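You operate a simulated robot arm through the tools that you are given. There is no shell and no other tool.

You are at the controls of a simulated two-armed robot. One attempt, no reset.

TASK
Run the reel's line right out, wind it in and lock the reel.

Only the result counts: the job must be done as asked and must still hold three seconds after the hand-in. Knocking over, shifting, dropping, spilling or breaking anything else fails it.

THE ROBOT
Two 7-joint arms with two-finger parallel grippers on one trunk that stands fixed in place. Base frame: the origin is at the foot of the trunk, x ahead of it, y to its left, z up. Lengths are in m, angles in rad, forces in N, time in s.
The left shoulder is at [0.08, 0.131, 0.947], the right one opposite. With the tool pointing down near the work surface each hand reaches from about 0.36 to 0.84 m from the base axis, measured 20 degrees to its own side. Payload 1.57 kg a hand.
The TCP of each hand is the grasp point between the finger pads, 0.03 m short of the fingertips. In the tool frame z runs along the fingers and y along their closing line. Largest opening 0.11 m; finger width 0.024, thickness 0.012; the body of the gripper, 0.048 by 0.112 m, starts 0.078 m behind the TCP.
Orientation is that of the tool frame in the base frame, as [roll, pitch, yaw] about the fixed x, y, z axes, in that order (R = Rz(yaw) Ry(pitch) Rx(roll)). With the fingers straight down and closing along the base's y, the tool's x points along the base's -x, its y along +y and its z along -z.

THE INTERFACE
- The arms move only by the tool drive_tool. It takes "left_plan", "right_plan" or both (then of equal length, played together; a hand with none holds still); each is a list of rows, each a list of 7 numbers: the shift along the tool's x, y, z in units of 25 mm (1.0 is 25 mm), then the turn, a rotation vector about the tool's x, y, z in units of 6 degrees (1.0 is 6 degrees), then the gripper command, from -1 (shut) to 1 (fully open), values between in proportion. In form: [[tx, ty, tz, rx, ry, rz, claw], ...]. A call has 1 to 20 rows; each row shifts and turns the commanded pose from where the row before left it, along the tool's axes as they then stand. A call with a number of a shift or a turn outside -1 to 1 is refused whole. Each row takes 0.2 s and may step no farther than 0.05 m and 0.15 rad from the row before; otherwise, or with a gripper value out of range, the whole call is refused. A pose out of reach is approached as far as the arm can. The call stops where the force on the tool passes 40 N (or 10 N more than at its start, if that is more) or the arm is blocked; 0.2 s more then pass. Each finger travels about 0.108 m/s and halts on what it meets, pressing with about 22 N; the grip force reading is that of the motor and also rises with nothing between the fingers. The clock runs only during rows and for 0.2 s after the last one: add rows that do not move to give the fingers time. It gives the time, the measured TCP pose, the force on the tool (base axes), the opening and the grip force at its end, in the units of the frame above (readings bear some noise), with the torque about the TCP (base axes, N m) and any sound that the robot's microphone picked up.
- Cameras (640 x 400 px; columns grow to the right, rows downward): "scene" is now at [-0.0609, 0.036, 1.4136]; the picture's right is [0.40, -0.91, -0.00], its down [-0.65, -0.29, -0.70] and it looks along [0.64, 0.28, -0.71] (base axes); focal length 214 px, centre (320, 200). "left" rides on the left gripper at [0.07, -0.016, -0.141] in its tool frame; the picture's right is [0.23, 0.97, 0.00], its down [-0.86, 0.20, -0.48] and it looks along [-0.47, 0.11, 0.88] (tool axes); focal length 222 px, centre (320, 200). "right" rides on the right gripper at [0.07, 0.016, -0.141] in its tool frame; the picture's right is [-0.23, 0.97, 0.00], its down [-0.86, -0.20, -0.48] and it looks along [-0.47, -0.11, 0.88] (tool axes); focal length 222 px, centre (320, 200). There is no depth. A picture from a camera that has moved, and an enlarged one, comes with that camera's place and axes in the base frame and with its lens. The place of the scene camera against the robot may be out by one fixed shift of up to 0.018 m in any direction.
- capture(camera): a new picture of that camera. The clock stands still meanwhile.
- aim_head(pan, tilt): turns the head with the scene camera to pan (to the left, within 1.902 rad either way) and tilt (down, from -0.506 to 1.204), counted from straight ahead of the robot. It gives what a move gives.
- zoom(camera, box): a new picture of the part [left, top, right, bottom] of that camera's present view, enlarged. The clock stands still meanwhile.
- finish_job(): hands the job in; it is judged then, once.

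Places have to be worked out from the pictures, the camera data and where the tool is seen. Open the grippers and draw the arms clear of the work before you hand the job in, unless the task says otherwise.

The tools are called as a command line: name --argument value ..., lists and objects as JSON in quotes. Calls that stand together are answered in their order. drive_tool: Moves the arms, as the interface text tells. Its arguments: {"type":"object","properties":{"left_plan":{"type":"array"},"right_plan":{"type":"array"}},"required":[]} The other tools are called the same way: aim_head (pan, tilt) turns the head that bears the scene camera; capture (camera) takes a picture; zoom (camera, box) takes an enlarged picture of a part of a camera's view; finish_job () hands the job in.

At the start:

```text
time_s: 0.0
left_tool_pos: [0.5081, 0.058, 0.9966]
left_orientation: [3.141, 0.0, 3.141]
left_wrist_force: [-0.4, 0.1, 0.5]
left_ft_torque: [-0.02, 0.0, 0.01]
left_opening: 0.1098
left_grip_force: 0.0
right_tool_pos: [0.5628, -0.4358, 0.9396]
right_orientation: [3.141, 0.0, -3.141]
right_wrist_force: [-0.3, 0.1, 0.3]
right_ft_torque: [-0.04, -0.02, 0.0]
right_opening: 0.1097
right_grip_force: 0.0
head pan, tilt (commanded): [0.415, 0.792]
```

scene: 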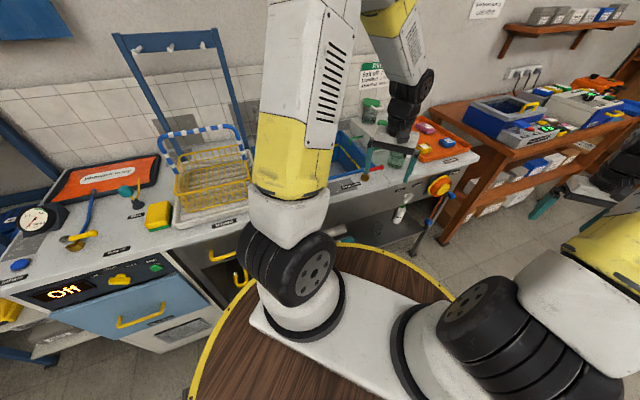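
right: 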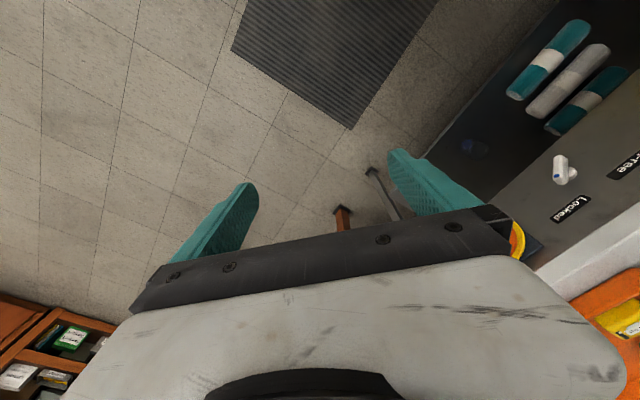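
left: 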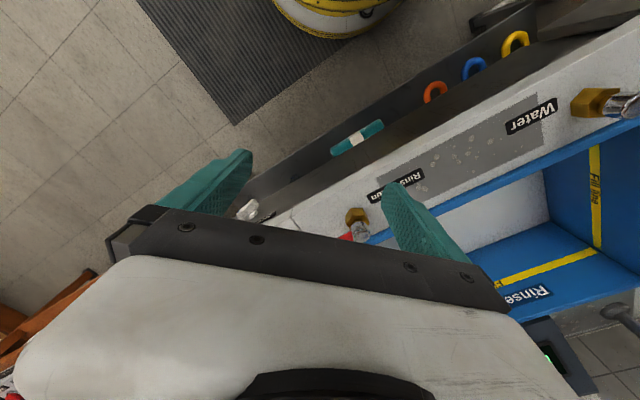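

I'll first look around with the head to find the reel and its lock. The scene shows a wash station; the reel may be the yellow/orange thing at the right end of the bench.

zoom --camera "scene" --box '[340, 120, 500, 260]'

zoom --camera "right" --box '[420, 0, 640, 300]'

zoom --camera "left" --box '[220, 20, 640, 300]'

```text
2.86 times, centred on (420, 190) of scene
camera zoom: at [-0.0609, 0.036, 1.4136], right [0.4, -0.91, 0.0], down [-0.65, -0.29, -0.7], along [0.64, 0.28, -0.71], focal length 613 px, centre (34, 229)
```

zoom: 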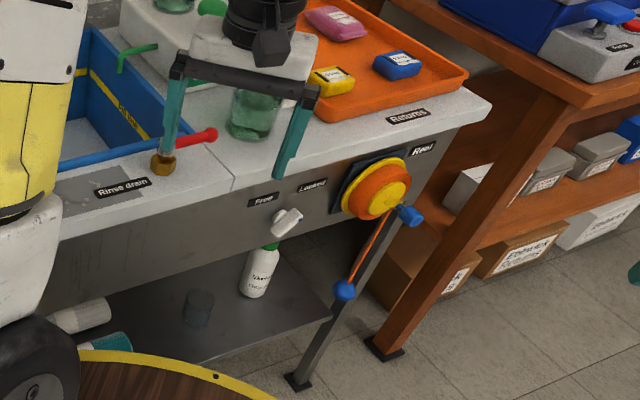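

```text
1.33 times, centred on (530, 150) of right
camera zoom: at [0.4934, -0.4191, 1.0812], right [0.23, 0.97, 0.0], down [0.86, -0.2, 0.48], along [0.47, -0.11, -0.88], focal length 296 px, centre (40, 267)
```

zoom: 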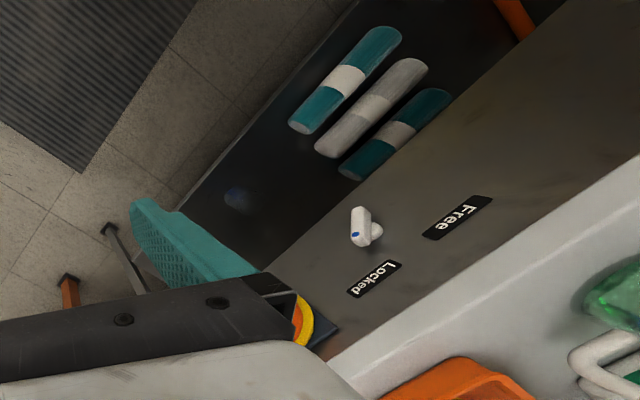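

```text
1.43 times, centred on (430, 160) of left
camera zoom: at [0.4385, 0.0419, 1.1371], right [-0.23, 0.97, 0.0], down [0.86, 0.2, 0.48], along [0.47, 0.11, -0.88], focal length 317 px, centre (163, 257)
```

zoom: 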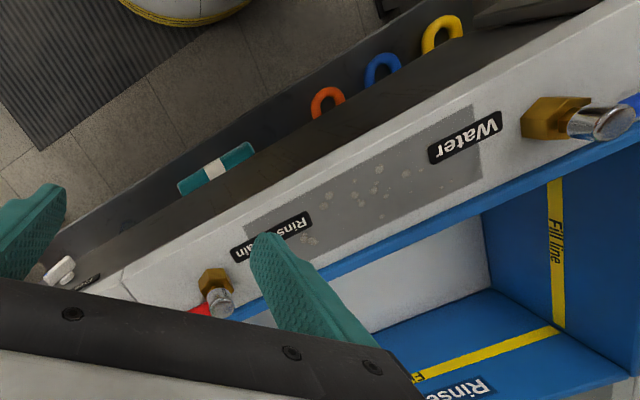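

The reel is on the bench's front face at its right end: an orange drum with a yellow hub, a blue knob, an orange line ending in a blue ball, and a white lever between "Free" and "Locked". I'll turn the head toward it for a better view.

aim_head --pan -0.1 --tilt 0.85

capture --camera "scene"

```text
time_s: 0.9
left_tool_pos: [0.5087, 0.0566, 0.9974]
left_orientation: [3.141, -0.001, -3.141]
left_wrist_force: [0.8, 0.4, 0.0]
left_ft_torque: [-0.02, 0.04, 0.0]
left_opening: 0.11
left_grip_force: 0.1
right_tool_pos: [0.5616, -0.4352, 0.9391]
right_orientation: [-3.141, -0.001, -3.141]
right_wrist_force: [0.4, 0.0, 0.7]
right_ft_torque: [0.02, -0.02, 0.06]
right_opening: 0.1098
right_grip_force: 0.0
head pan, tilt (commanded): [-0.099, 0.85]
```

```text
taken
camera scene: at [-0.0572, -0.0044, 1.409], right [-0.1, -1.0, 0.0], down [-0.75, 0.07, -0.66], along [0.66, -0.07, -0.75], focal length 214 px, centre (320, 200)
```

scene: 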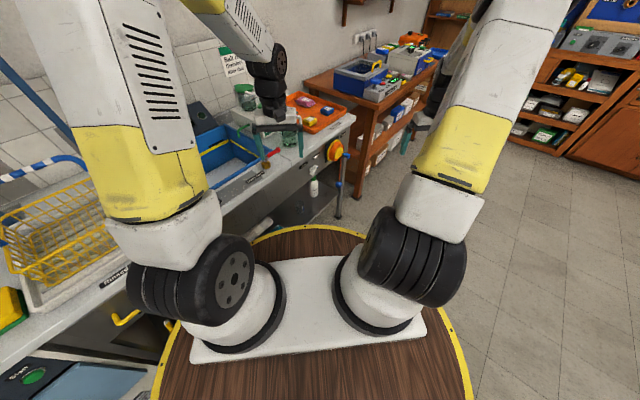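

zoom --camera "scene" --box '[270, 110, 390, 220]'

zoom --camera "scene" --box '[200, 40, 280, 110]'

```text
3.64 times, centred on (330, 165) of scene
camera zoom: at [-0.0572, -0.0044, 1.409], right [-0.1, -1.0, 0.0], down [-0.75, 0.07, -0.66], along [0.66, -0.07, -0.75], focal length 780 px, centre (284, 327)
```

zoom: 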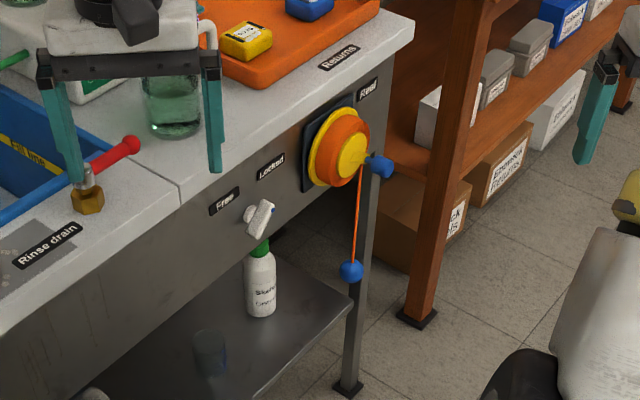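

```text
5.71 times, centred on (240, 75) of scene
camera zoom: at [-0.0572, -0.0044, 1.409], right [-0.1, -1.0, 0.0], down [-0.75, 0.07, -0.66], along [0.66, -0.07, -0.75], focal length 1226 px, centre (777, 914)
```

zoom: 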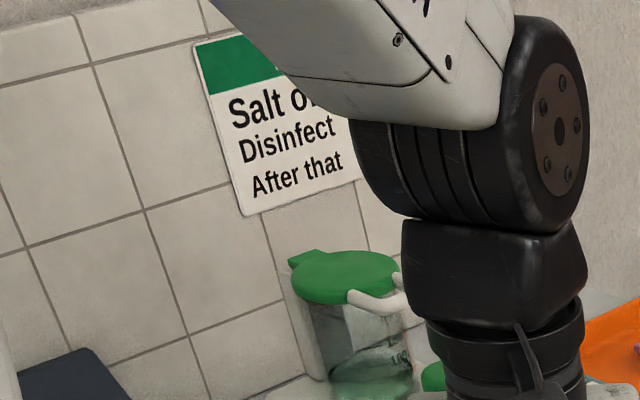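

The reel looks to be near (0.78, -0.17, 0.80) and the lever near (0.715, -0.056, 0.74), on a face turned about 30° to the robot. I'll yaw and tilt the right hand so its camera views the face squarely.

drive_tool --right_plan '[[0, 0, 0, 0, 0, -1, 1], [0, 0, 0, 0, 0, -1, 1], [0, 0, 0, 0, 0, -1, 1], [0, 0, 0, 0, 0, -1, 1], [0, 0, 0, 0, 0, -1, 1], [0, 0, 0, 0, -1, 0, 1], [0, 0, 0, 0, -1, 0, 1], [0, 0, 0, 0, -1, 0, 1], [0, 0, 0, 0, -1, 0, 1], [0, 0, 0, 0, -1, 0, 1], [0, 0, 0, 0, -1, 0, 1], [0, 0, 0, 0, -1, 0, 1]]'

capture --camera "right"

```text
time_s: 3.5
left_tool_pos: [0.5082, 0.0572, 0.9964]
left_orientation: [-3.141, 0.001, -3.141]
left_wrist_force: [-0.1, -0.4, -1.1]
left_ft_torque: [-0.06, 0.01, 0.0]
left_opening: 0.1101
left_grip_force: 0.0
right_tool_pos: [0.5634, -0.436, 0.9384]
right_orientation: [-3.141, 0.733, -2.619]
right_wrist_force: [-0.9, 0.6, 0.5]
right_ft_torque: [-0.01, 0.05, 0.0]
right_opening: 0.1098
right_grip_force: 0.1
head pan, tilt (commanded): [-0.099, 0.85]
```

```text
taken
camera right: at [0.4288, -0.4945, 0.998], right [-0.34, 0.93, 0.15], down [0.37, -0.02, 0.93], along [0.86, 0.37, -0.34], focal length 222 px, centre (320, 200)
```

right: 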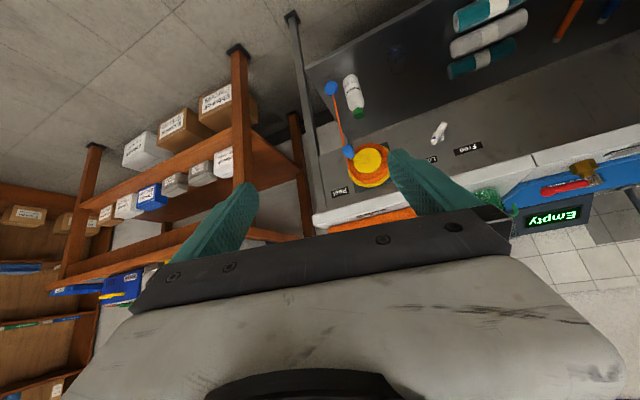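

The wrist camera sees the reel (picture upside-down). I'll enlarge it.

zoom --camera "right" --box '[310, 70, 420, 200]'

zoom --camera "right" --box '[310, 70, 510, 200]'

```text
3.08 times, centred on (365, 135) of right
camera zoom: at [0.4288, -0.4945, 0.998], right [-0.34, 0.93, 0.15], down [0.37, -0.02, 0.93], along [0.86, 0.37, -0.34], focal length 684 px, centre (182, 400)
```

zoom: 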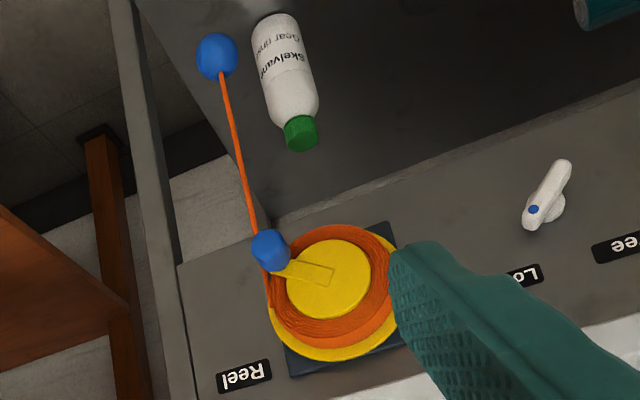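

```text
3.08 times, centred on (410, 135) of right
camera zoom: at [0.4288, -0.4945, 0.998], right [-0.34, 0.93, 0.15], down [0.37, -0.02, 0.93], along [0.86, 0.37, -0.34], focal length 684 px, centre (43, 400)
```

zoom: 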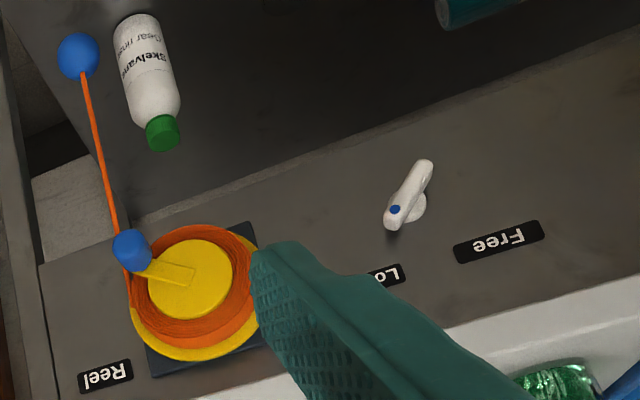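

The blue-dotted end of the lever appears to point at "Locked" now, the line hangs off the reel's right side, and a yellow crank with a blue handle sits on the hub. I'll slide the right hand left along the face for a second, unobstructed view.

drive_tool --right_plan '[[0, 1, 0, 0, 0, 0, 1], [0, 1, 0, 0, 0, 0, 1], [0, 1, 0, 0, 0, 0, 1], [0, 1, 0, 0, 0, 0, 1], [0, 1, 0, 0, 0, 0, 1]]'

capture --camera "right"

zoom --camera "right" --box '[220, 40, 440, 200]'

```text
time_s: 4.7
left_tool_pos: [0.5096, 0.0584, 0.997]
left_orientation: [3.139, 0.001, -3.14]
left_wrist_force: [-0.4, -0.6, -0.4]
left_ft_torque: [0.0, 0.03, 0.0]
left_opening: 0.1099
left_grip_force: 0.1
right_tool_pos: [0.4988, -0.3283, 0.937]
right_orientation: [-3.14, 0.733, -2.618]
right_wrist_force: [0.9, -0.7, 1.0]
right_ft_torque: [-0.01, -0.01, 0.0]
right_opening: 0.1097
right_grip_force: 0.0
head pan, tilt (commanded): [-0.099, 0.85]
```

```text
taken
camera right: at [0.3647, -0.3864, 0.9973], right [-0.34, 0.93, 0.15], down [0.37, -0.01, 0.93], along [0.86, 0.37, -0.34], focal length 222 px, centre (320, 200)
```

right: 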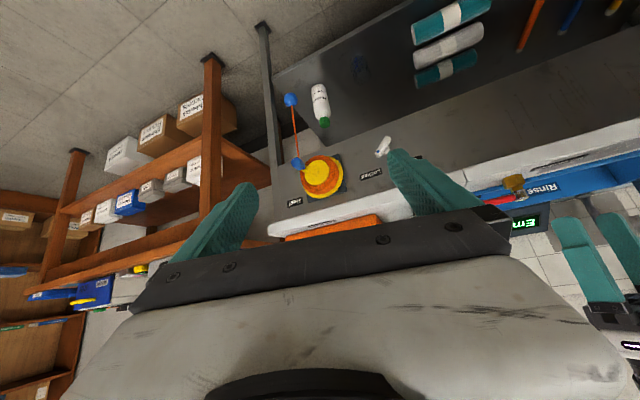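

```text
2.50 times, centred on (330, 120) of right
camera zoom: at [0.3647, -0.3864, 0.9973], right [-0.34, 0.93, 0.15], down [0.37, -0.01, 0.93], along [0.86, 0.37, -0.34], focal length 555 px, centre (295, 400)
```

zoom: 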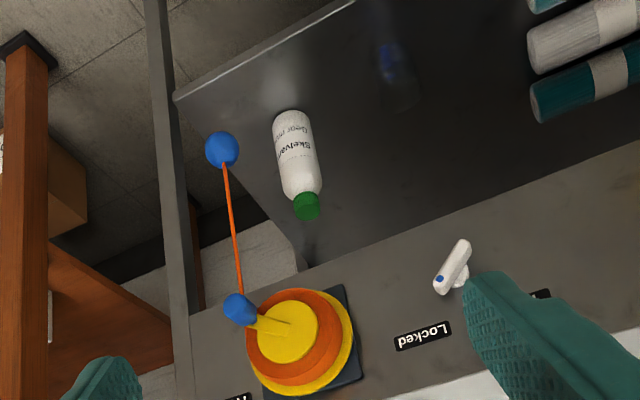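

Triangulating both views: hub front ≈ (0.816, -0.189, 0.746), crank handle ≈ (0.819, -0.234, 0.721) (radius ≈ 0.042), ball ≈ (0.861, -0.214, 0.473), lever ≈ (0.709, -0.062, 0.728) at "Locked". The bench face runs at about 45° (inward normal ≈ (0.707, 0.707, 0)), so I'll bring the right hand in front of the lever pointing squarely at the face.

drive_tool --right_plan '[[0, 0.265, 0.924, 0, 0, 0, 1], [0, 0.265, 0.924, 0, 0, 0, 1], [0, 0.265, 0.924, 0, 0, 0, 1], [0, 0.265, 0.924, 0, 0, 0, 1], [0, 0.265, 0.924, 0, 0, 0, 1], [0, 0.265, 0.924, 0, 0, 0, 1], [0, 0.265, 0.924, 0, 0, 0, 1], [0, 0.265, 0.924, 0, 0, 0, 1], [0, 0, 0, 0, -1, 0, 1], [0, 0, 0, 0, -1, 0, 1], [0, 0, 0, 0, -1, 0, 1], [0, 0, 0, 0, -1, 0, 1], [0, 0, 0, 0, -1, 0, 1], [0, 0, 0, 0, -1, 0, 1], [0, 0, 0, 0, -1, 0, 1], [0, 0, 0, 0, -1, 0, 1], [0, 0, 0, -0.833, 0, 0, 1], [0, 0, 0, -0.833, 0, 0, 1], [0, 0, 0, -0.833, 0, 0, 1]]'

capture --camera "right"

capture --camera "scene"

```text
time_s: 8.7
left_tool_pos: [0.509, 0.0573, 0.9961]
left_orientation: [-3.141, -0.002, -3.141]
left_wrist_force: [0.0, -0.8, 0.3]
left_ft_torque: [0.03, -0.01, -0.01]
left_opening: 0.1101
left_grip_force: 0.1
right_tool_pos: [0.5811, -0.2206, 0.8]
right_orientation: [-1.194, 1.57, -0.407]
right_wrist_force: [-0.3, -0.9, -0.8]
right_ft_torque: [-0.03, 0.02, -0.02]
right_opening: 0.1103
right_grip_force: 0.0
head pan, tilt (commanded): [-0.099, 0.85]
```

```text
taken
camera right: at [0.4696, -0.3077, 0.7324], right [-0.69, 0.69, 0.23], down [-0.2, -0.48, 0.86], along [0.7, 0.55, 0.47], focal length 222 px, centre (320, 200)
```

right: 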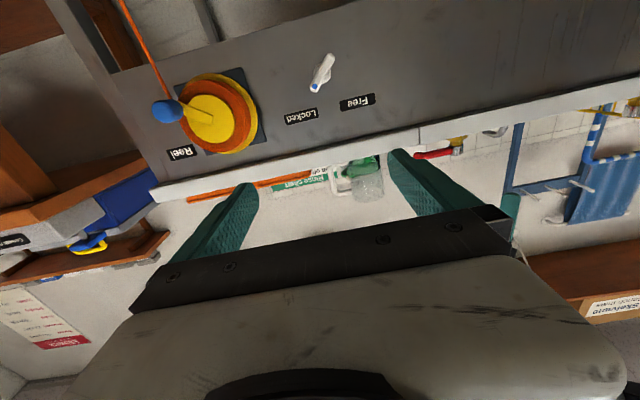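

```text
taken
camera scene: at [-0.0575, -0.0045, 1.4089], right [-0.1, -0.99, 0.0], down [-0.75, 0.07, -0.66], along [0.66, -0.07, -0.75], focal length 214 px, centre (320, 200)
```

scene: 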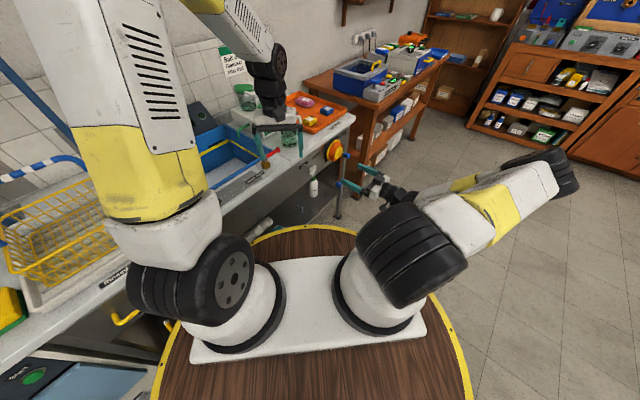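

The hand now faces the bench squarely. I'll enlarge the lever and the reel in this view to refine their positions.

zoom --camera "right" --box '[260, 30, 400, 130]'

zoom --camera "right" --box '[120, 40, 280, 180]'

```text
4.00 times, centred on (330, 80) of right
camera zoom: at [0.4696, -0.3077, 0.7324], right [-0.69, 0.69, 0.23], down [-0.2, -0.48, 0.86], along [0.7, 0.55, 0.47], focal length 888 px, centre (280, 680)
```

zoom: 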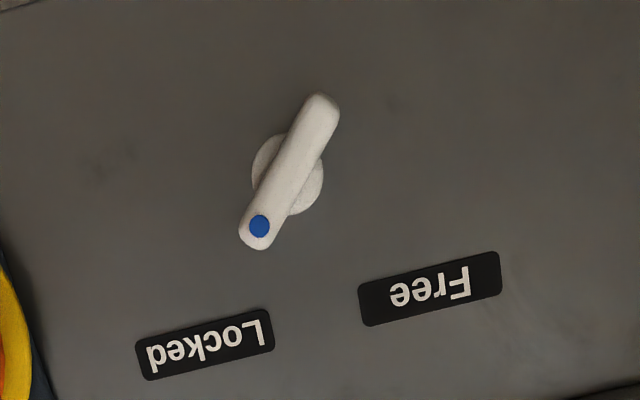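

```text
2.86 times, centred on (200, 110) of right
camera zoom: at [0.4696, -0.3077, 0.7324], right [-0.69, 0.69, 0.23], down [-0.2, -0.48, 0.86], along [0.7, 0.55, 0.47], focal length 635 px, centre (663, 457)
```

zoom: 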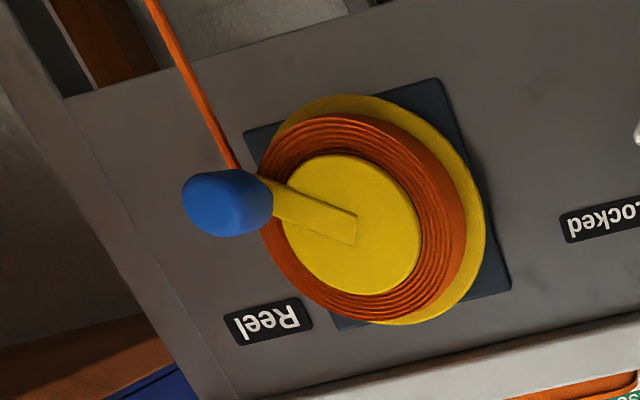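

The lever bar sits ~23 mm in front of the face (face at x+y ≈ 0.689), tilted ≈40° right of vertical (dot toward "Locked"); "Free" is the mirror direction. I'll move the open right hand in front of it and roll it to straddle the bar.

drive_tool --right_plan '[[0.589, 0.178, 1, 0, 0, 0, 1], [0.589, 0.178, 1, 0, 0, 0, 1], [0.589, 0.178, 1, 0, 0, 0, 1], [0.589, 0.178, 1, 0, 0, 0, 1], [0.589, 0.178, 1, 0, 0, 0, 1], [0, 0, 0, 0, 0, 0.952, 0.2], [0, 0, 0, 0, 0, 0.952, 0.2], [0, 0, 0, 0, 0, 0.952, 0.2], [0, 0, 0, 0, 0, 0.952, 0.2], [0, 0, 0, 0, 0, 0.952, 0.2], [0, 0, 0, 0, 0, 0.952, 0.2], [0, 0, 0, 0, 0, 0.952, 0.2]]'

capture --camera "right"

capture --camera "scene"

```text
time_s: 11.3
left_tool_pos: [0.5079, 0.0577, 0.9974]
left_orientation: [3.139, 0.001, 3.141]
left_wrist_force: [-0.8, -0.9, -0.2]
left_ft_torque: [0.0, -0.01, 0.0]
left_opening: 0.11
left_grip_force: 0.1
right_tool_pos: [0.6526, -0.1156, 0.7272]
right_orientation: [1.571, 0.871, 2.357]
right_wrist_force: [0.3, -1.2, -0.2]
right_ft_torque: [-0.02, 0.0, 0.01]
right_opening: 0.0658
right_grip_force: 0.1
head pan, tilt (commanded): [-0.099, 0.85]
```

```text
taken
camera right: at [0.5131, -0.1742, 0.6861], right [-0.42, 0.42, 0.8], down [0.16, -0.84, 0.53], along [0.89, 0.35, 0.29], focal length 222 px, centre (320, 200)
```

right: 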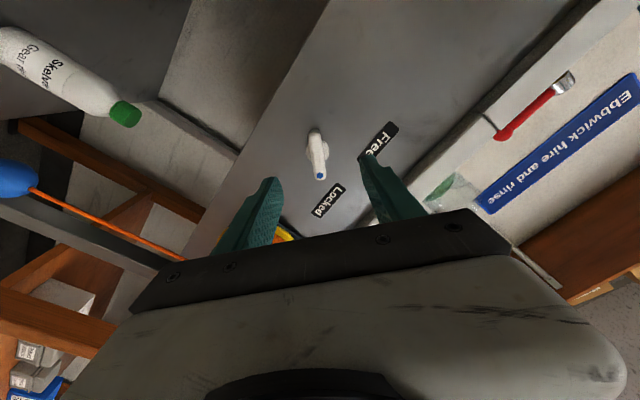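

```text
taken
camera scene: at [-0.0572, -0.0044, 1.4089], right [-0.1, -1.0, 0.0], down [-0.75, 0.07, -0.66], along [0.66, -0.07, -0.75], focal length 214 px, centre (320, 200)
```

scene: 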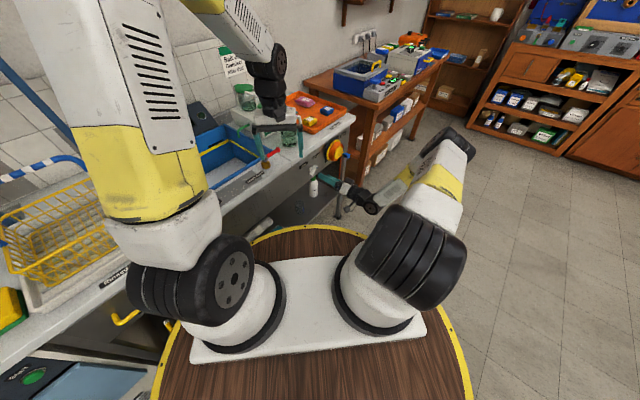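

The bar is between the fingers' lines. I'll enlarge to check the lateral centring and roll alignment.

zoom --camera "right" --box '[260, 100, 400, 220]'

```text
3.33 times, centred on (330, 160) of right
camera zoom: at [0.5131, -0.1742, 0.6861], right [-0.42, 0.42, 0.8], down [0.16, -0.84, 0.53], along [0.89, 0.35, 0.29], focal length 740 px, centre (287, 333)
```

zoom: 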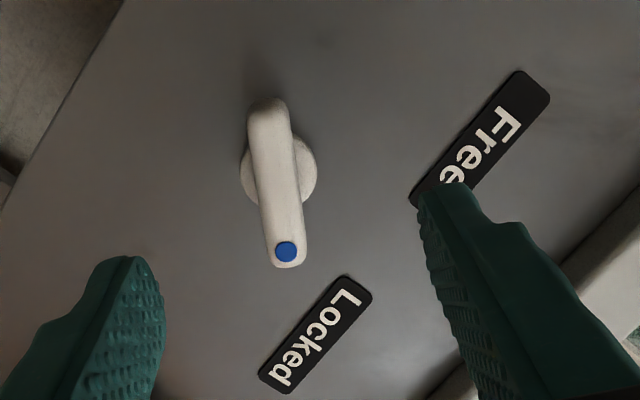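

The bar is at ≈46° and within 4 mm of the tool axis. I'll trim roll and centring, then advance so the fingertips straddle the bar without touching the face.

drive_tool --right_plan '[[0.164, -0.12, 0, 0, 0, 0.9, 0.2], [0, 0, 0.88, 0, 0, 0, 0.2], [0, 0, 0.88, 0, 0, 0, 0.2], [0, 0, 0.88, 0, 0, 0, 0.2]]'

zoom --camera "right" --box '[240, 100, 400, 240]'

```text
time_s: 12.3
left_tool_pos: [0.5085, 0.0566, 0.9973]
left_orientation: [-3.14, 0.0, -3.14]
left_wrist_force: [-0.1, -0.9, -0.3]
left_ft_torque: [-0.01, -0.01, 0.0]
left_opening: 0.11
left_grip_force: 0.1
right_tool_pos: [0.6994, -0.0675, 0.7212]
right_orientation: [1.57, 0.778, 2.355]
right_wrist_force: [0.3, 0.0, 0.5]
right_ft_torque: [0.02, -0.05, -0.01]
right_opening: 0.0661
right_grip_force: 0.0
head pan, tilt (commanded): [-0.099, 0.85]
```

```text
2.86 times, centred on (320, 170) of right
camera zoom: at [0.5563, -0.1237, 0.6871], right [-0.37, 0.37, 0.85], down [0.19, -0.87, 0.46], along [0.91, 0.33, 0.25], focal length 635 px, centre (320, 286)
```

zoom: 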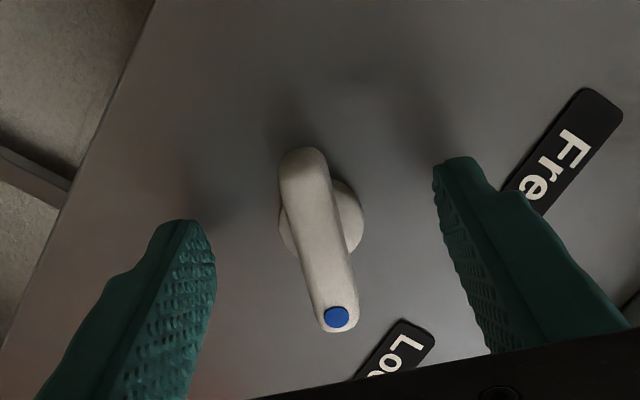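

The fingertips straddle the bar, overlapping it by about 11 mm. Closing on it.

drive_tool --right_plan '[[0, 0, 0, 0, 0, 0, -0.6], [0, 0, 0, 0, 0, 0, -1], [0, 0, 0, 0, 0, 0, -1], [0, 0, 0, 0, 0, 0, -1]]'

zoom --camera "right" --box '[240, 100, 400, 240]'

```text
time_s: 13.3
left_tool_pos: [0.5078, 0.0581, 0.9971]
left_orientation: [3.14, 0.001, -3.141]
left_wrist_force: [0.3, 0.2, 0.5]
left_ft_torque: [0.03, 0.01, 0.01]
left_opening: 0.1101
left_grip_force: 0.1
right_tool_pos: [0.6981, -0.0676, 0.7218]
right_orientation: [1.574, 0.779, 2.357]
right_wrist_force: [5.5, 0.7, -4.6]
right_ft_torque: [-0.16, -0.32, 0.18]
right_opening: 0.0126
right_grip_force: 29.6
head pan, tilt (commanded): [-0.099, 0.85]
```

```text
2.86 times, centred on (320, 170) of right
camera zoom: at [0.5565, -0.1238, 0.6867], right [-0.37, 0.37, 0.85], down [0.19, -0.87, 0.46], along [0.91, 0.33, 0.25], focal length 635 px, centre (320, 286)
```

zoom: 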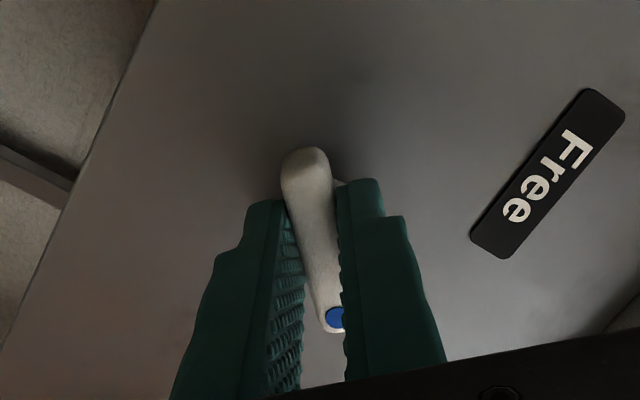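

Gripped with an opening of 12.6 mm, the bar's width, with a slight side load, so I'll relieve it by ~2 mm and start turning anticlockwise (as seen from the front) toward "Free".

drive_tool --right_plan '[[0, -0.08, 0, 0, 0, 0, -1], [0, 0, 0, 0, 0, -1, -1], [0, 0, 0, 0, 0, -1, -1], [0, 0, 0, 0, 0, -1, -1], [0, 0, 0, 0, 0, -1, -1], [0, 0, 0, 0, 0, -1, -1]]'

capture --camera "right"

```text
time_s: 14.7
left_tool_pos: [0.5085, 0.0583, 0.9963]
left_orientation: [-3.141, 0.0, -3.141]
left_wrist_force: [-0.1, -0.3, -0.5]
left_ft_torque: [-0.02, 0.0, 0.05]
left_opening: 0.11
left_grip_force: 0.0
right_tool_pos: [0.6999, -0.0678, 0.7215]
right_orientation: [1.572, 1.304, 2.359]
right_wrist_force: [-13.0, 6.1, 5.6]
right_ft_torque: [0.42, -0.46, 0.01]
right_opening: 0.013
right_grip_force: 30.1
head pan, tilt (commanded): [-0.099, 0.85]
```

```text
taken
camera right: at [0.577, -0.1443, 0.6599], right [-0.62, 0.62, 0.48], down [-0.04, -0.63, 0.77], along [0.78, 0.46, 0.42], focal length 222 px, centre (320, 200)
```

right: 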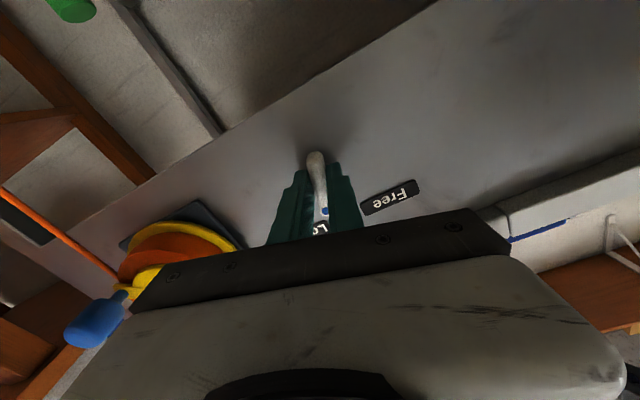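

The lever follows (30° turned); side force is ~14 N in the tool's +y, so I'll ease that way by ~2 mm while continuing the turn.

drive_tool --right_plan '[[0, 0.08, 0, 0, 0, -1, -1], [0, 0, 0, 0, 0, -1, -1], [0, 0, 0, 0, 0, -1, -1], [0, 0, 0, 0, 0, -1, -1], [0, 0, 0, 0, 0, -1, -1]]'

capture --camera "right"

```text
time_s: 15.9
left_tool_pos: [0.5098, 0.058, 0.996]
left_orientation: [3.14, -0.003, 3.14]
left_wrist_force: [-0.5, -0.6, 0.5]
left_ft_torque: [-0.01, 0.0, 0.02]
left_opening: 0.1098
left_grip_force: 0.2
right_tool_pos: [0.701, -0.0704, 0.7199]
right_orientation: [-1.572, 1.313, -0.792]
right_wrist_force: [26.4, -3.4, -8.6]
right_ft_torque: [-0.45, 0.49, -0.12]
right_opening: 0.0128
right_grip_force: 29.8
head pan, tilt (commanded): [-0.099, 0.85]
```

```text
taken
camera right: at [0.6031, -0.1706, 0.6516], right [-0.7, 0.71, -0.03], down [-0.36, -0.32, 0.88], along [0.61, 0.63, 0.48], focal length 222 px, centre (320, 200)
```

right: 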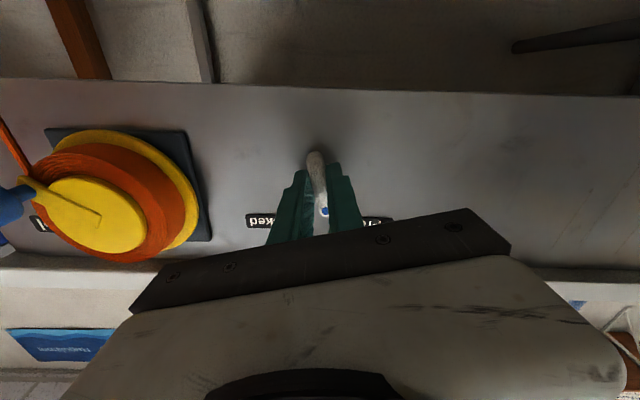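

At 60° of turn the side load flipped to −18 N in y, +14 N in x, +16 N in z; I'll nudge ~1 mm to relieve it and continue the turn carefully.

drive_tool --right_plan '[[0.04, -0.05, 0.04, 0, 0, 0, -1], [0, 0, 0, 0, 0, -1, -1], [0, 0, 0, 0, 0, -1, -1]]'

```text
time_s: 16.7
left_tool_pos: [0.5087, 0.0578, 0.9967]
left_orientation: [3.141, 0.001, 3.141]
left_wrist_force: [1.0, 0.3, 0.3]
left_ft_torque: [0.03, -0.02, 0.0]
left_opening: 0.1098
left_grip_force: 0.1
right_tool_pos: [0.7023, -0.0708, 0.7216]
right_orientation: [-1.568, 1.106, -0.785]
right_wrist_force: [18.1, -15.5, 0.7]
right_ft_torque: [0.38, -0.33, 0.12]
right_opening: 0.0128
right_grip_force: 30.0
head pan, tilt (commanded): [-0.099, 0.85]
```

The load is now ~24 N purely rightward along the face (pivot ~2 mm right of the TCP); I'll shift that way and finish the turn.

drive_tool --right_plan '[[0.036, -0.075, 0, 0, 0, 0, -1], [0, 0, 0, 0, 0, -1, -1], [0, 0, 0, 0, 0, -1, -1]]'

capture --camera "right"

```text
time_s: 17.5
left_tool_pos: [0.5092, 0.0577, 0.9958]
left_orientation: [3.141, 0.0, -3.141]
left_wrist_force: [-0.7, 0.3, 0.5]
left_ft_torque: [-0.01, -0.03, -0.01]
left_opening: 0.11
left_grip_force: 0.1
right_tool_pos: [0.7028, -0.072, 0.7213]
right_orientation: [-1.568, 0.895, -0.782]
right_wrist_force: [3.2, -18.8, 14.4]
right_ft_torque: [0.19, -0.16, -0.12]
right_opening: 0.0131
right_grip_force: 29.9
head pan, tilt (commanded): [-0.099, 0.85]
```

```text
taken
camera right: at [0.625, -0.1923, 0.6588], right [-0.64, 0.64, -0.43], down [-0.61, -0.07, 0.79], along [0.47, 0.77, 0.43], focal length 222 px, centre (320, 200)
```

right: 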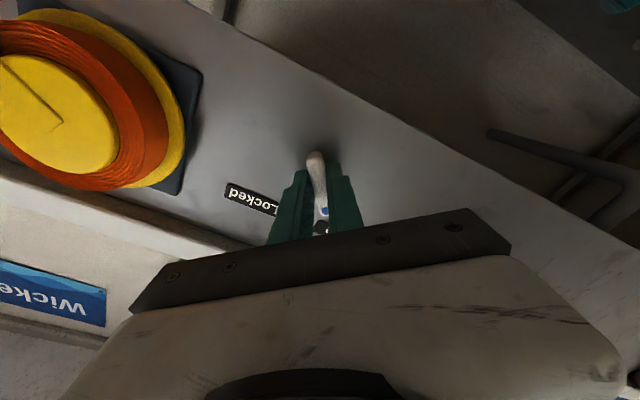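

Turned ~84°, the lever still aligned with the fingers. One more 6° row should reach the "Free" stop.

drive_tool --right_plan '[[0.02, -0.02, 0, 0, 0, -1, -1], [0, 0, 0, 0, 0, -0.3, -1]]'

```text
time_s: 18.1
left_tool_pos: [0.5085, 0.0578, 0.9972]
left_orientation: [3.14, -0.002, 3.141]
left_wrist_force: [-0.6, 0.1, -0.2]
left_ft_torque: [0.02, 0.01, -0.01]
left_opening: 0.1098
left_grip_force: 0.1
right_tool_pos: [0.7019, -0.0711, 0.7231]
right_orientation: [-1.568, 0.759, -0.784]
right_wrist_force: [-1.5, -21.6, 21.0]
right_ft_torque: [0.84, 0.22, 0.31]
right_opening: 0.0132
right_grip_force: 30.2
head pan, tilt (commanded): [-0.099, 0.85]
```

The torque about the lever axis jumped to ~0.75 N·m, so the lever is at its "Free" stop. I'll release and back off to check.

drive_tool --right_plan '[[0, 0, 0, 0, 0, 0, 0], [0, 0, 0, 0, 0, 0, 0.2], [0, 0, 0, 0, 0, 0, 0.2], [0, 0, -1, 0, 0, 0, 0.2], [0, 0, -1, 0, 0, 0, 0.2], [0, 0, -1, 0, 0, 0, 0.2], [0, 0, -1, 0, 0, 0, 0.2]]'

capture --camera "right"

zoom --camera "right" --box '[180, 60, 420, 210]'

```text
time_s: 19.7
left_tool_pos: [0.5091, 0.0577, 0.9962]
left_orientation: [-3.141, 0.001, 3.14]
left_wrist_force: [0.6, 1.4, -0.2]
left_ft_torque: [0.01, -0.02, 0.01]
left_opening: 0.1099
left_grip_force: 0.1
right_tool_pos: [0.6297, -0.1423, 0.7218]
right_orientation: [-1.571, 0.758, -0.785]
right_wrist_force: [-0.5, 0.5, -0.2]
right_ft_torque: [0.0, -0.01, -0.01]
right_opening: 0.0661
right_grip_force: 0.1
head pan, tilt (commanded): [-0.099, 0.85]
```

```text
taken
camera right: at [0.5586, -0.2695, 0.6627], right [-0.59, 0.59, -0.55], down [-0.68, 0.0, 0.73], along [0.43, 0.81, 0.4], focal length 222 px, centre (320, 200)
```

right: 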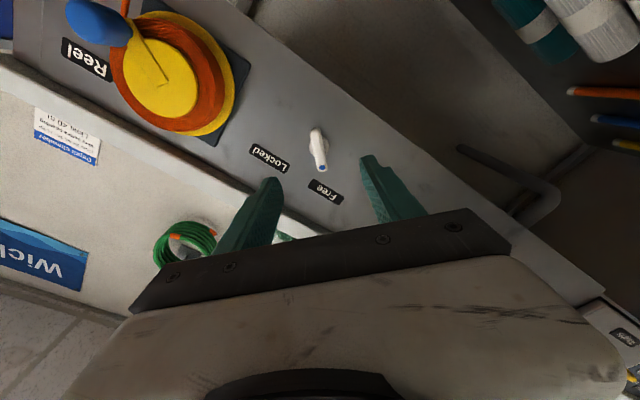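

```text
2.67 times, centred on (300, 135) of right
camera zoom: at [0.5586, -0.2695, 0.6627], right [-0.59, 0.59, -0.55], down [-0.68, 0.0, 0.73], along [0.43, 0.81, 0.4], focal length 592 px, centre (373, 373)
```

zoom: 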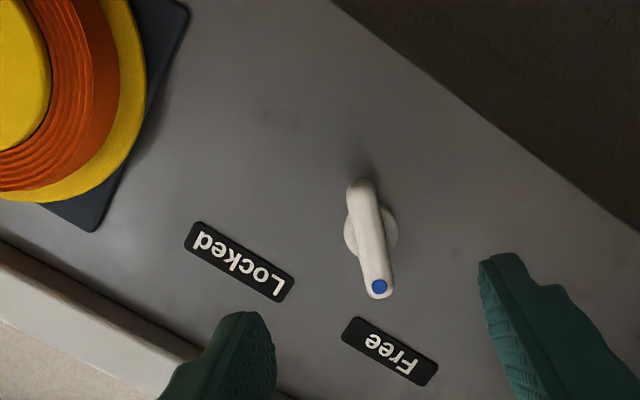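

The dot now points at "Free". Next I'll back off slightly, level the hand's roll and slide right in front of the crank handle for a close look.

drive_tool --right_plan '[[0, 0, -1, 0, 0, 0.971, 0.2], [0, 0, 0, 0, 0, 0.971, 0.2], [0, 0, 0, 0, 0, 0.971, 0.2], [0, 0, 0, 0, 0, 0.971, 0.2], [0, 0, 0, 0, 0, 0.971, 0.2], [0, 0, 0, 0, 0, 0.971, 0.2], [0, 0, 0, 0, 0, 0.971, 0.2], [0, 0, 0, 0, 0, 0.971, 0.2], [0, -0.991, 0, 0, 0, 0, 0.2], [0, -0.991, 0, 0, 0, 0, 0.2], [0, -0.991, 0, 0, 0, 0, 0.2], [0, -0.991, 0, 0, 0, 0, 0.2], [0, -0.991, 0, 0, 0, 0, 0.2], [0, -0.991, 0, 0, 0, 0, 0.2], [0, -0.991, 0, 0, 0, 0, 0.2], [0, -0.991, 0, 0, 0, 0, 0.2]]'

capture --camera "right"

zoom --camera "right" --box '[220, 40, 440, 200]'

```text
time_s: 23.1
left_tool_pos: [0.5085, 0.0581, 0.9967]
left_orientation: [3.14, 0.0, 3.141]
left_wrist_force: [0.3, -0.5, -0.1]
left_ft_torque: [0.01, 0.0, -0.02]
left_opening: 0.1102
left_grip_force: 0.0
right_tool_pos: [0.7561, -0.2977, 0.7205]
right_orientation: [1.568, 1.566, 2.355]
right_wrist_force: [-0.2, 0.8, 0.0]
right_ft_torque: [-0.02, 0.03, -0.03]
right_opening: 0.066
right_grip_force: 0.0
head pan, tilt (commanded): [-0.099, 0.85]
```

```text
taken
camera right: at [0.6447, -0.3862, 0.651], right [-0.69, 0.69, 0.23], down [-0.19, -0.48, 0.85], along [0.7, 0.54, 0.47], focal length 222 px, centre (320, 200)
```

right: 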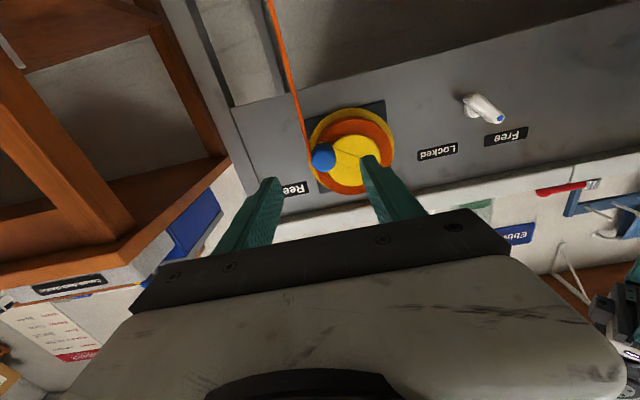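

```text
2.50 times, centred on (330, 120) of right
camera zoom: at [0.6447, -0.3862, 0.651], right [-0.69, 0.69, 0.23], down [-0.19, -0.48, 0.85], along [0.7, 0.54, 0.47], focal length 555 px, centre (295, 400)
```

zoom: 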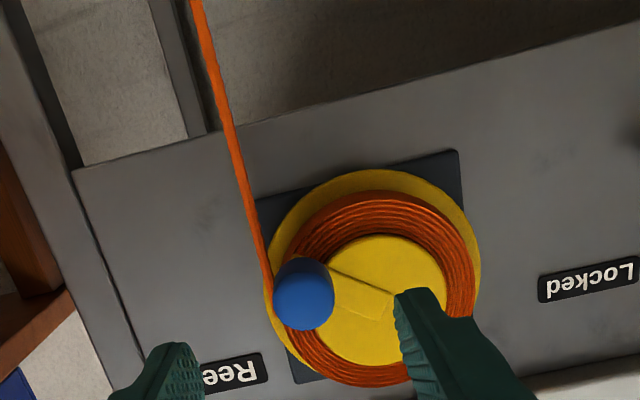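

The handle (≈24 mm diameter, tip at N≈0.395) is nearly dead ahead of the tool: offset (+0.7, +2.9) mm. I'll advance 74 mm so the fingers straddle it, tips short of the crank arm, and check before gripping.

drive_tool --right_plan '[[0.03, 0.116, 0.74, 0, 0, 0, 0.2], [0, 0, 0.74, 0, 0, 0, 0.2], [0, 0, 0.74, 0, 0, 0, 0.2], [0, 0, 0.74, 0, 0, 0, 0.2]]'

zoom --camera "right" --box '[220, 60, 440, 230]'

```text
time_s: 24.1
left_tool_pos: [0.5088, 0.0578, 0.9973]
left_orientation: [3.141, -0.001, -3.141]
left_wrist_force: [-0.5, -0.8, -0.4]
left_ft_torque: [0.0, -0.02, -0.03]
left_opening: 0.11
left_grip_force: 0.0
right_tool_pos: [0.8041, -0.247, 0.7193]
right_orientation: [1.531, 1.568, 2.319]
right_wrist_force: [0.0, -0.3, 0.1]
right_ft_torque: [0.01, 0.01, 0.0]
right_opening: 0.0661
right_grip_force: 0.3
head pan, tilt (commanded): [-0.099, 0.85]
```

```text
2.35 times, centred on (330, 145) of right
camera zoom: at [0.6936, -0.3341, 0.6506], right [-0.69, 0.69, 0.23], down [-0.19, -0.48, 0.85], along [0.7, 0.54, 0.47], focal length 523 px, centre (296, 329)
```

zoom: 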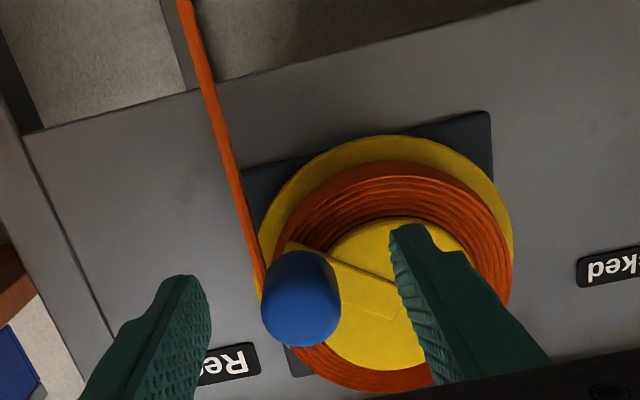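

The handle is centred between the fingers at the TCP. Closing on it now.

drive_tool --right_plan '[[0, 0, 0.1, 0, 0, 0, -0.3], [0, 0, 0, 0, 0, 0, -0.8], [0, 0, 0, 0, 0, 0, -1], [0, 0, 0, 0, 0, 0, -1]]'

zoom --camera "right" --box '[220, 60, 440, 230]'

```text
time_s: 25.1
left_tool_pos: [0.5083, 0.057, 0.9979]
left_orientation: [3.141, 0.001, 3.141]
left_wrist_force: [0.6, 0.2, 0.3]
left_ft_torque: [-0.01, 0.02, -0.03]
left_opening: 0.1099
left_grip_force: 0.1
right_tool_pos: [0.8069, -0.243, 0.7205]
right_orientation: [1.379, 1.566, 2.165]
right_wrist_force: [-3.0, 2.3, 1.4]
right_ft_torque: [0.43, -0.49, 0.06]
right_opening: 0.0248
right_grip_force: 36.2
head pan, tilt (commanded): [-0.099, 0.85]
```

```text
2.35 times, centred on (330, 145) of right
camera zoom: at [0.6956, -0.3316, 0.6511], right [-0.69, 0.69, 0.23], down [-0.2, -0.48, 0.85], along [0.7, 0.54, 0.47], focal length 523 px, centre (296, 329)
```

zoom: 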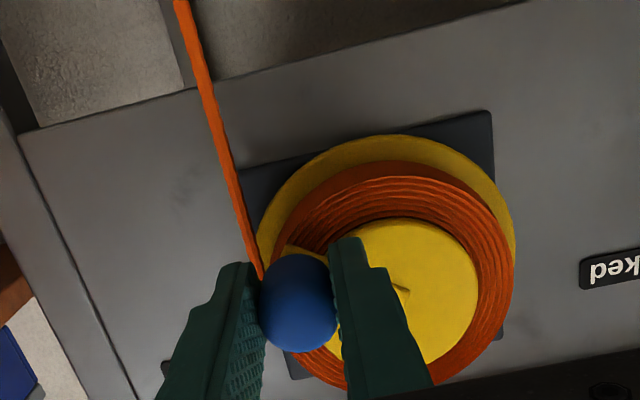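

Gripped the handle (opening 24.8 mm). Now a first small clockwise arc (as seen from the front), which should pay line out: 30° about the hub axis.

drive_tool --right_plan '[[0.312, 0.3, 0, 0, 0, 0, -1], [0.224, 0.364, 0, 0, 0, 0, -1]]'

zoom --camera "right" --box '[220, 0, 440, 230]'

```text
time_s: 25.7
left_tool_pos: [0.5086, 0.0575, 0.9963]
left_orientation: [-3.142, 0.0, 3.141]
left_wrist_force: [0.2, 0.0, 0.2]
left_ft_torque: [0.01, -0.02, 0.01]
left_opening: 0.1104
left_grip_force: 0.1
right_tool_pos: [0.7935, -0.2321, 0.7029]
right_orientation: [2.19, 1.564, 2.978]
right_wrist_force: [2.5, -3.8, -5.1]
right_ft_torque: [-0.41, 0.59, -0.55]
right_opening: 0.0251
right_grip_force: 36.8
head pan, tilt (commanded): [-0.099, 0.85]
```

```text
1.74 times, centred on (330, 115) of right
camera zoom: at [0.6827, -0.3202, 0.6365], right [-0.69, 0.69, 0.23], down [-0.19, -0.48, 0.86], along [0.7, 0.54, 0.46], focal length 386 px, centre (303, 348)
```

zoom: 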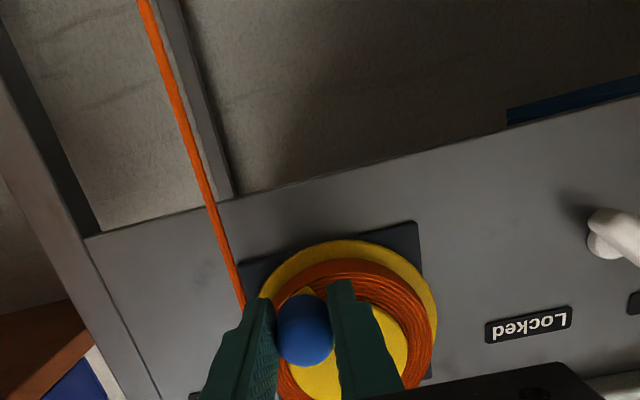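

It turns freely (only a few newtons), and the line hangs as before. I'll continue clockwise along the arc, ~80° more, watching forces.

drive_tool --right_plan '[[0.131, 0.568, 0, 0, 0, 0, -1], [-0.071, 0.579, 0, 0, 0, 0, -1], [-0.265, 0.52, 0, 0, 0, 0, -1], [-0.427, 0.398, 0, 0, 0, 0, -1]]'

capture --camera "right"

zoom --camera "scene" --box '[290, 120, 410, 220]'

```text
time_s: 26.7
left_tool_pos: [0.5085, 0.0577, 0.9966]
left_orientation: [3.142, 0.0, 3.14]
left_wrist_force: [0.3, -0.2, -0.5]
left_ft_torque: [0.01, 0.04, -0.02]
left_opening: 0.1099
left_grip_force: 0.0
right_tool_pos: [0.7604, -0.196, 0.7213]
right_orientation: [1.937, 1.565, 2.72]
right_wrist_force: [14.3, -13.3, -9.1]
right_ft_torque: [0.49, 0.55, 0.4]
right_opening: 0.0253
right_grip_force: 36.9
head pan, tilt (commanded): [-0.099, 0.85]
```

```text
taken
camera right: at [0.6485, -0.2829, 0.6527], right [-0.69, 0.69, 0.23], down [-0.2, -0.48, 0.85], along [0.7, 0.54, 0.46], focal length 222 px, centre (320, 200)
```

right: 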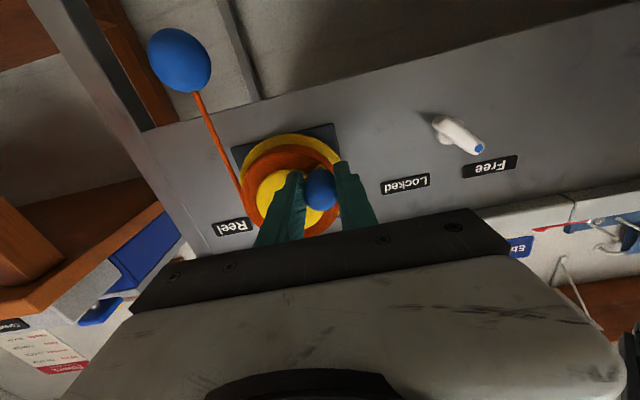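

```text
4.00 times, centred on (350, 170) of scene
camera zoom: at [-0.0564, -0.0049, 1.409], right [-0.1, -0.99, 0.0], down [-0.75, 0.07, -0.66], along [0.66, -0.07, -0.75], focal length 858 px, centre (200, 320)
```

zoom: 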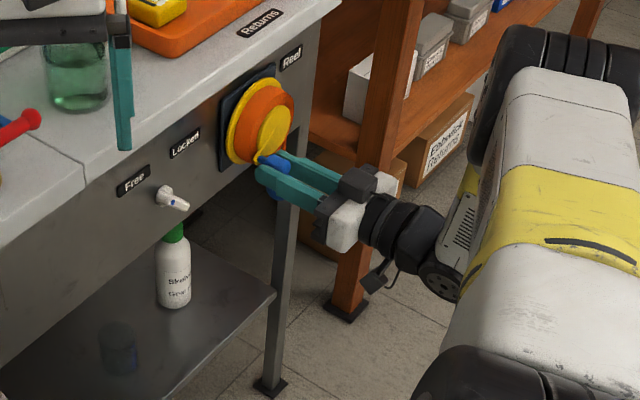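

The ball now appears much higher, near the reel (z≈0.62), so turning clockwise seems to wind the line in, not out. I'll look closer before going further.

zoom --camera "right" --box '[120, 10, 400, 250]'

```text
1.67 times, centred on (260, 130) of right
camera zoom: at [0.6485, -0.2829, 0.6527], right [-0.69, 0.69, 0.23], down [-0.2, -0.48, 0.85], along [0.7, 0.54, 0.46], focal length 370 px, centre (420, 317)
```

zoom: 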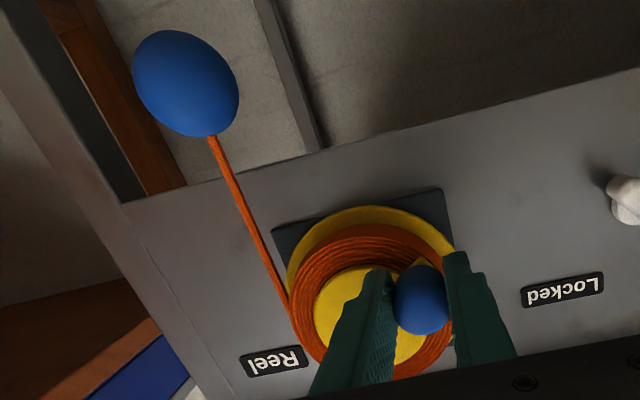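

Clearly the line shortened, so clockwise winds in; running out must be anticlockwise. I'll reverse along the arc back to where I started, checking forces.

drive_tool --right_plan '[[0.46, -0.292, 0, 0, 0, 0, -1], [0.36, -0.56, 0, 0, 0, 0, -1], [0.088, -0.664, 0, 0, 0, 0, -1]]'

capture --camera "right"

```text
time_s: 27.5
left_tool_pos: [0.5093, 0.059, 0.9966]
left_orientation: [3.141, 0.0, -3.14]
left_wrist_force: [0.7, 1.4, 0.2]
left_ft_torque: [-0.03, 0.01, -0.02]
left_opening: 0.1097
left_grip_force: 0.0
right_tool_pos: [0.7848, -0.2209, 0.6944]
right_orientation: [2.39, 1.555, -3.106]
right_wrist_force: [12.6, 8.7, -27.4]
right_ft_torque: [-0.4, 0.52, 0.14]
right_opening: 0.0245
right_grip_force: 36.6
head pan, tilt (commanded): [-0.099, 0.85]
```

```text
taken
camera right: at [0.6737, -0.3089, 0.6281], right [-0.69, 0.69, 0.24], down [-0.19, -0.48, 0.86], along [0.7, 0.54, 0.46], focal length 222 px, centre (320, 200)
```

right: 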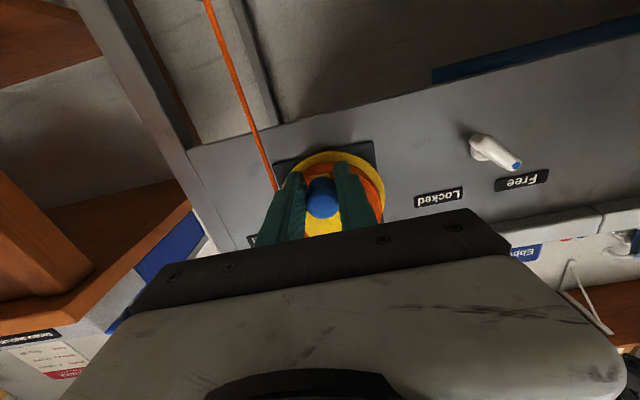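

There's a 27 N downward load and the handle seems to have slid ~6 mm up between the pads. I'll zoom in to measure the handle relative to the fingers.

zoom --camera "right" --box '[220, 100, 440, 250]'

zoom --camera "scene" --box '[310, 120, 390, 200]'

```text
2.67 times, centred on (330, 175) of right
camera zoom: at [0.6737, -0.3089, 0.6281], right [-0.69, 0.69, 0.24], down [-0.19, -0.48, 0.86], along [0.7, 0.54, 0.46], focal length 592 px, centre (293, 267)
```

zoom: 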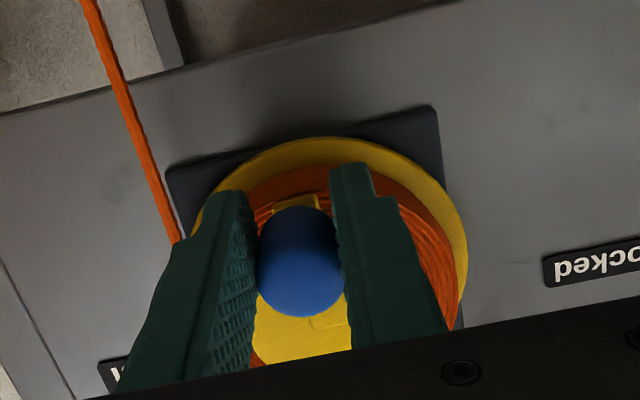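

```text
5.00 times, centred on (350, 160) of scene
camera zoom: at [-0.0563, -0.004, 1.409], right [-0.1, -1.0, 0.0], down [-0.75, 0.07, -0.66], along [0.66, -0.07, -0.75], focal length 1072 px, centre (170, 400)
```

zoom: 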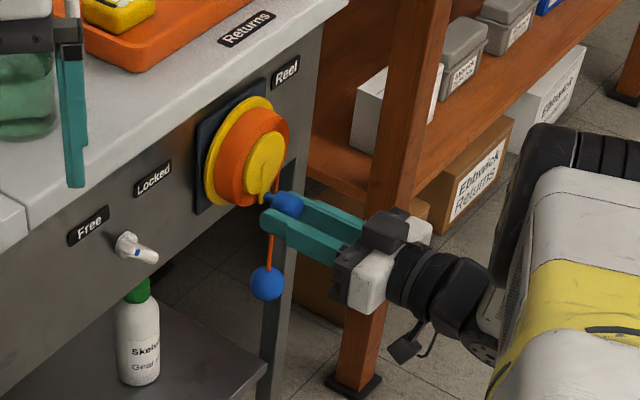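

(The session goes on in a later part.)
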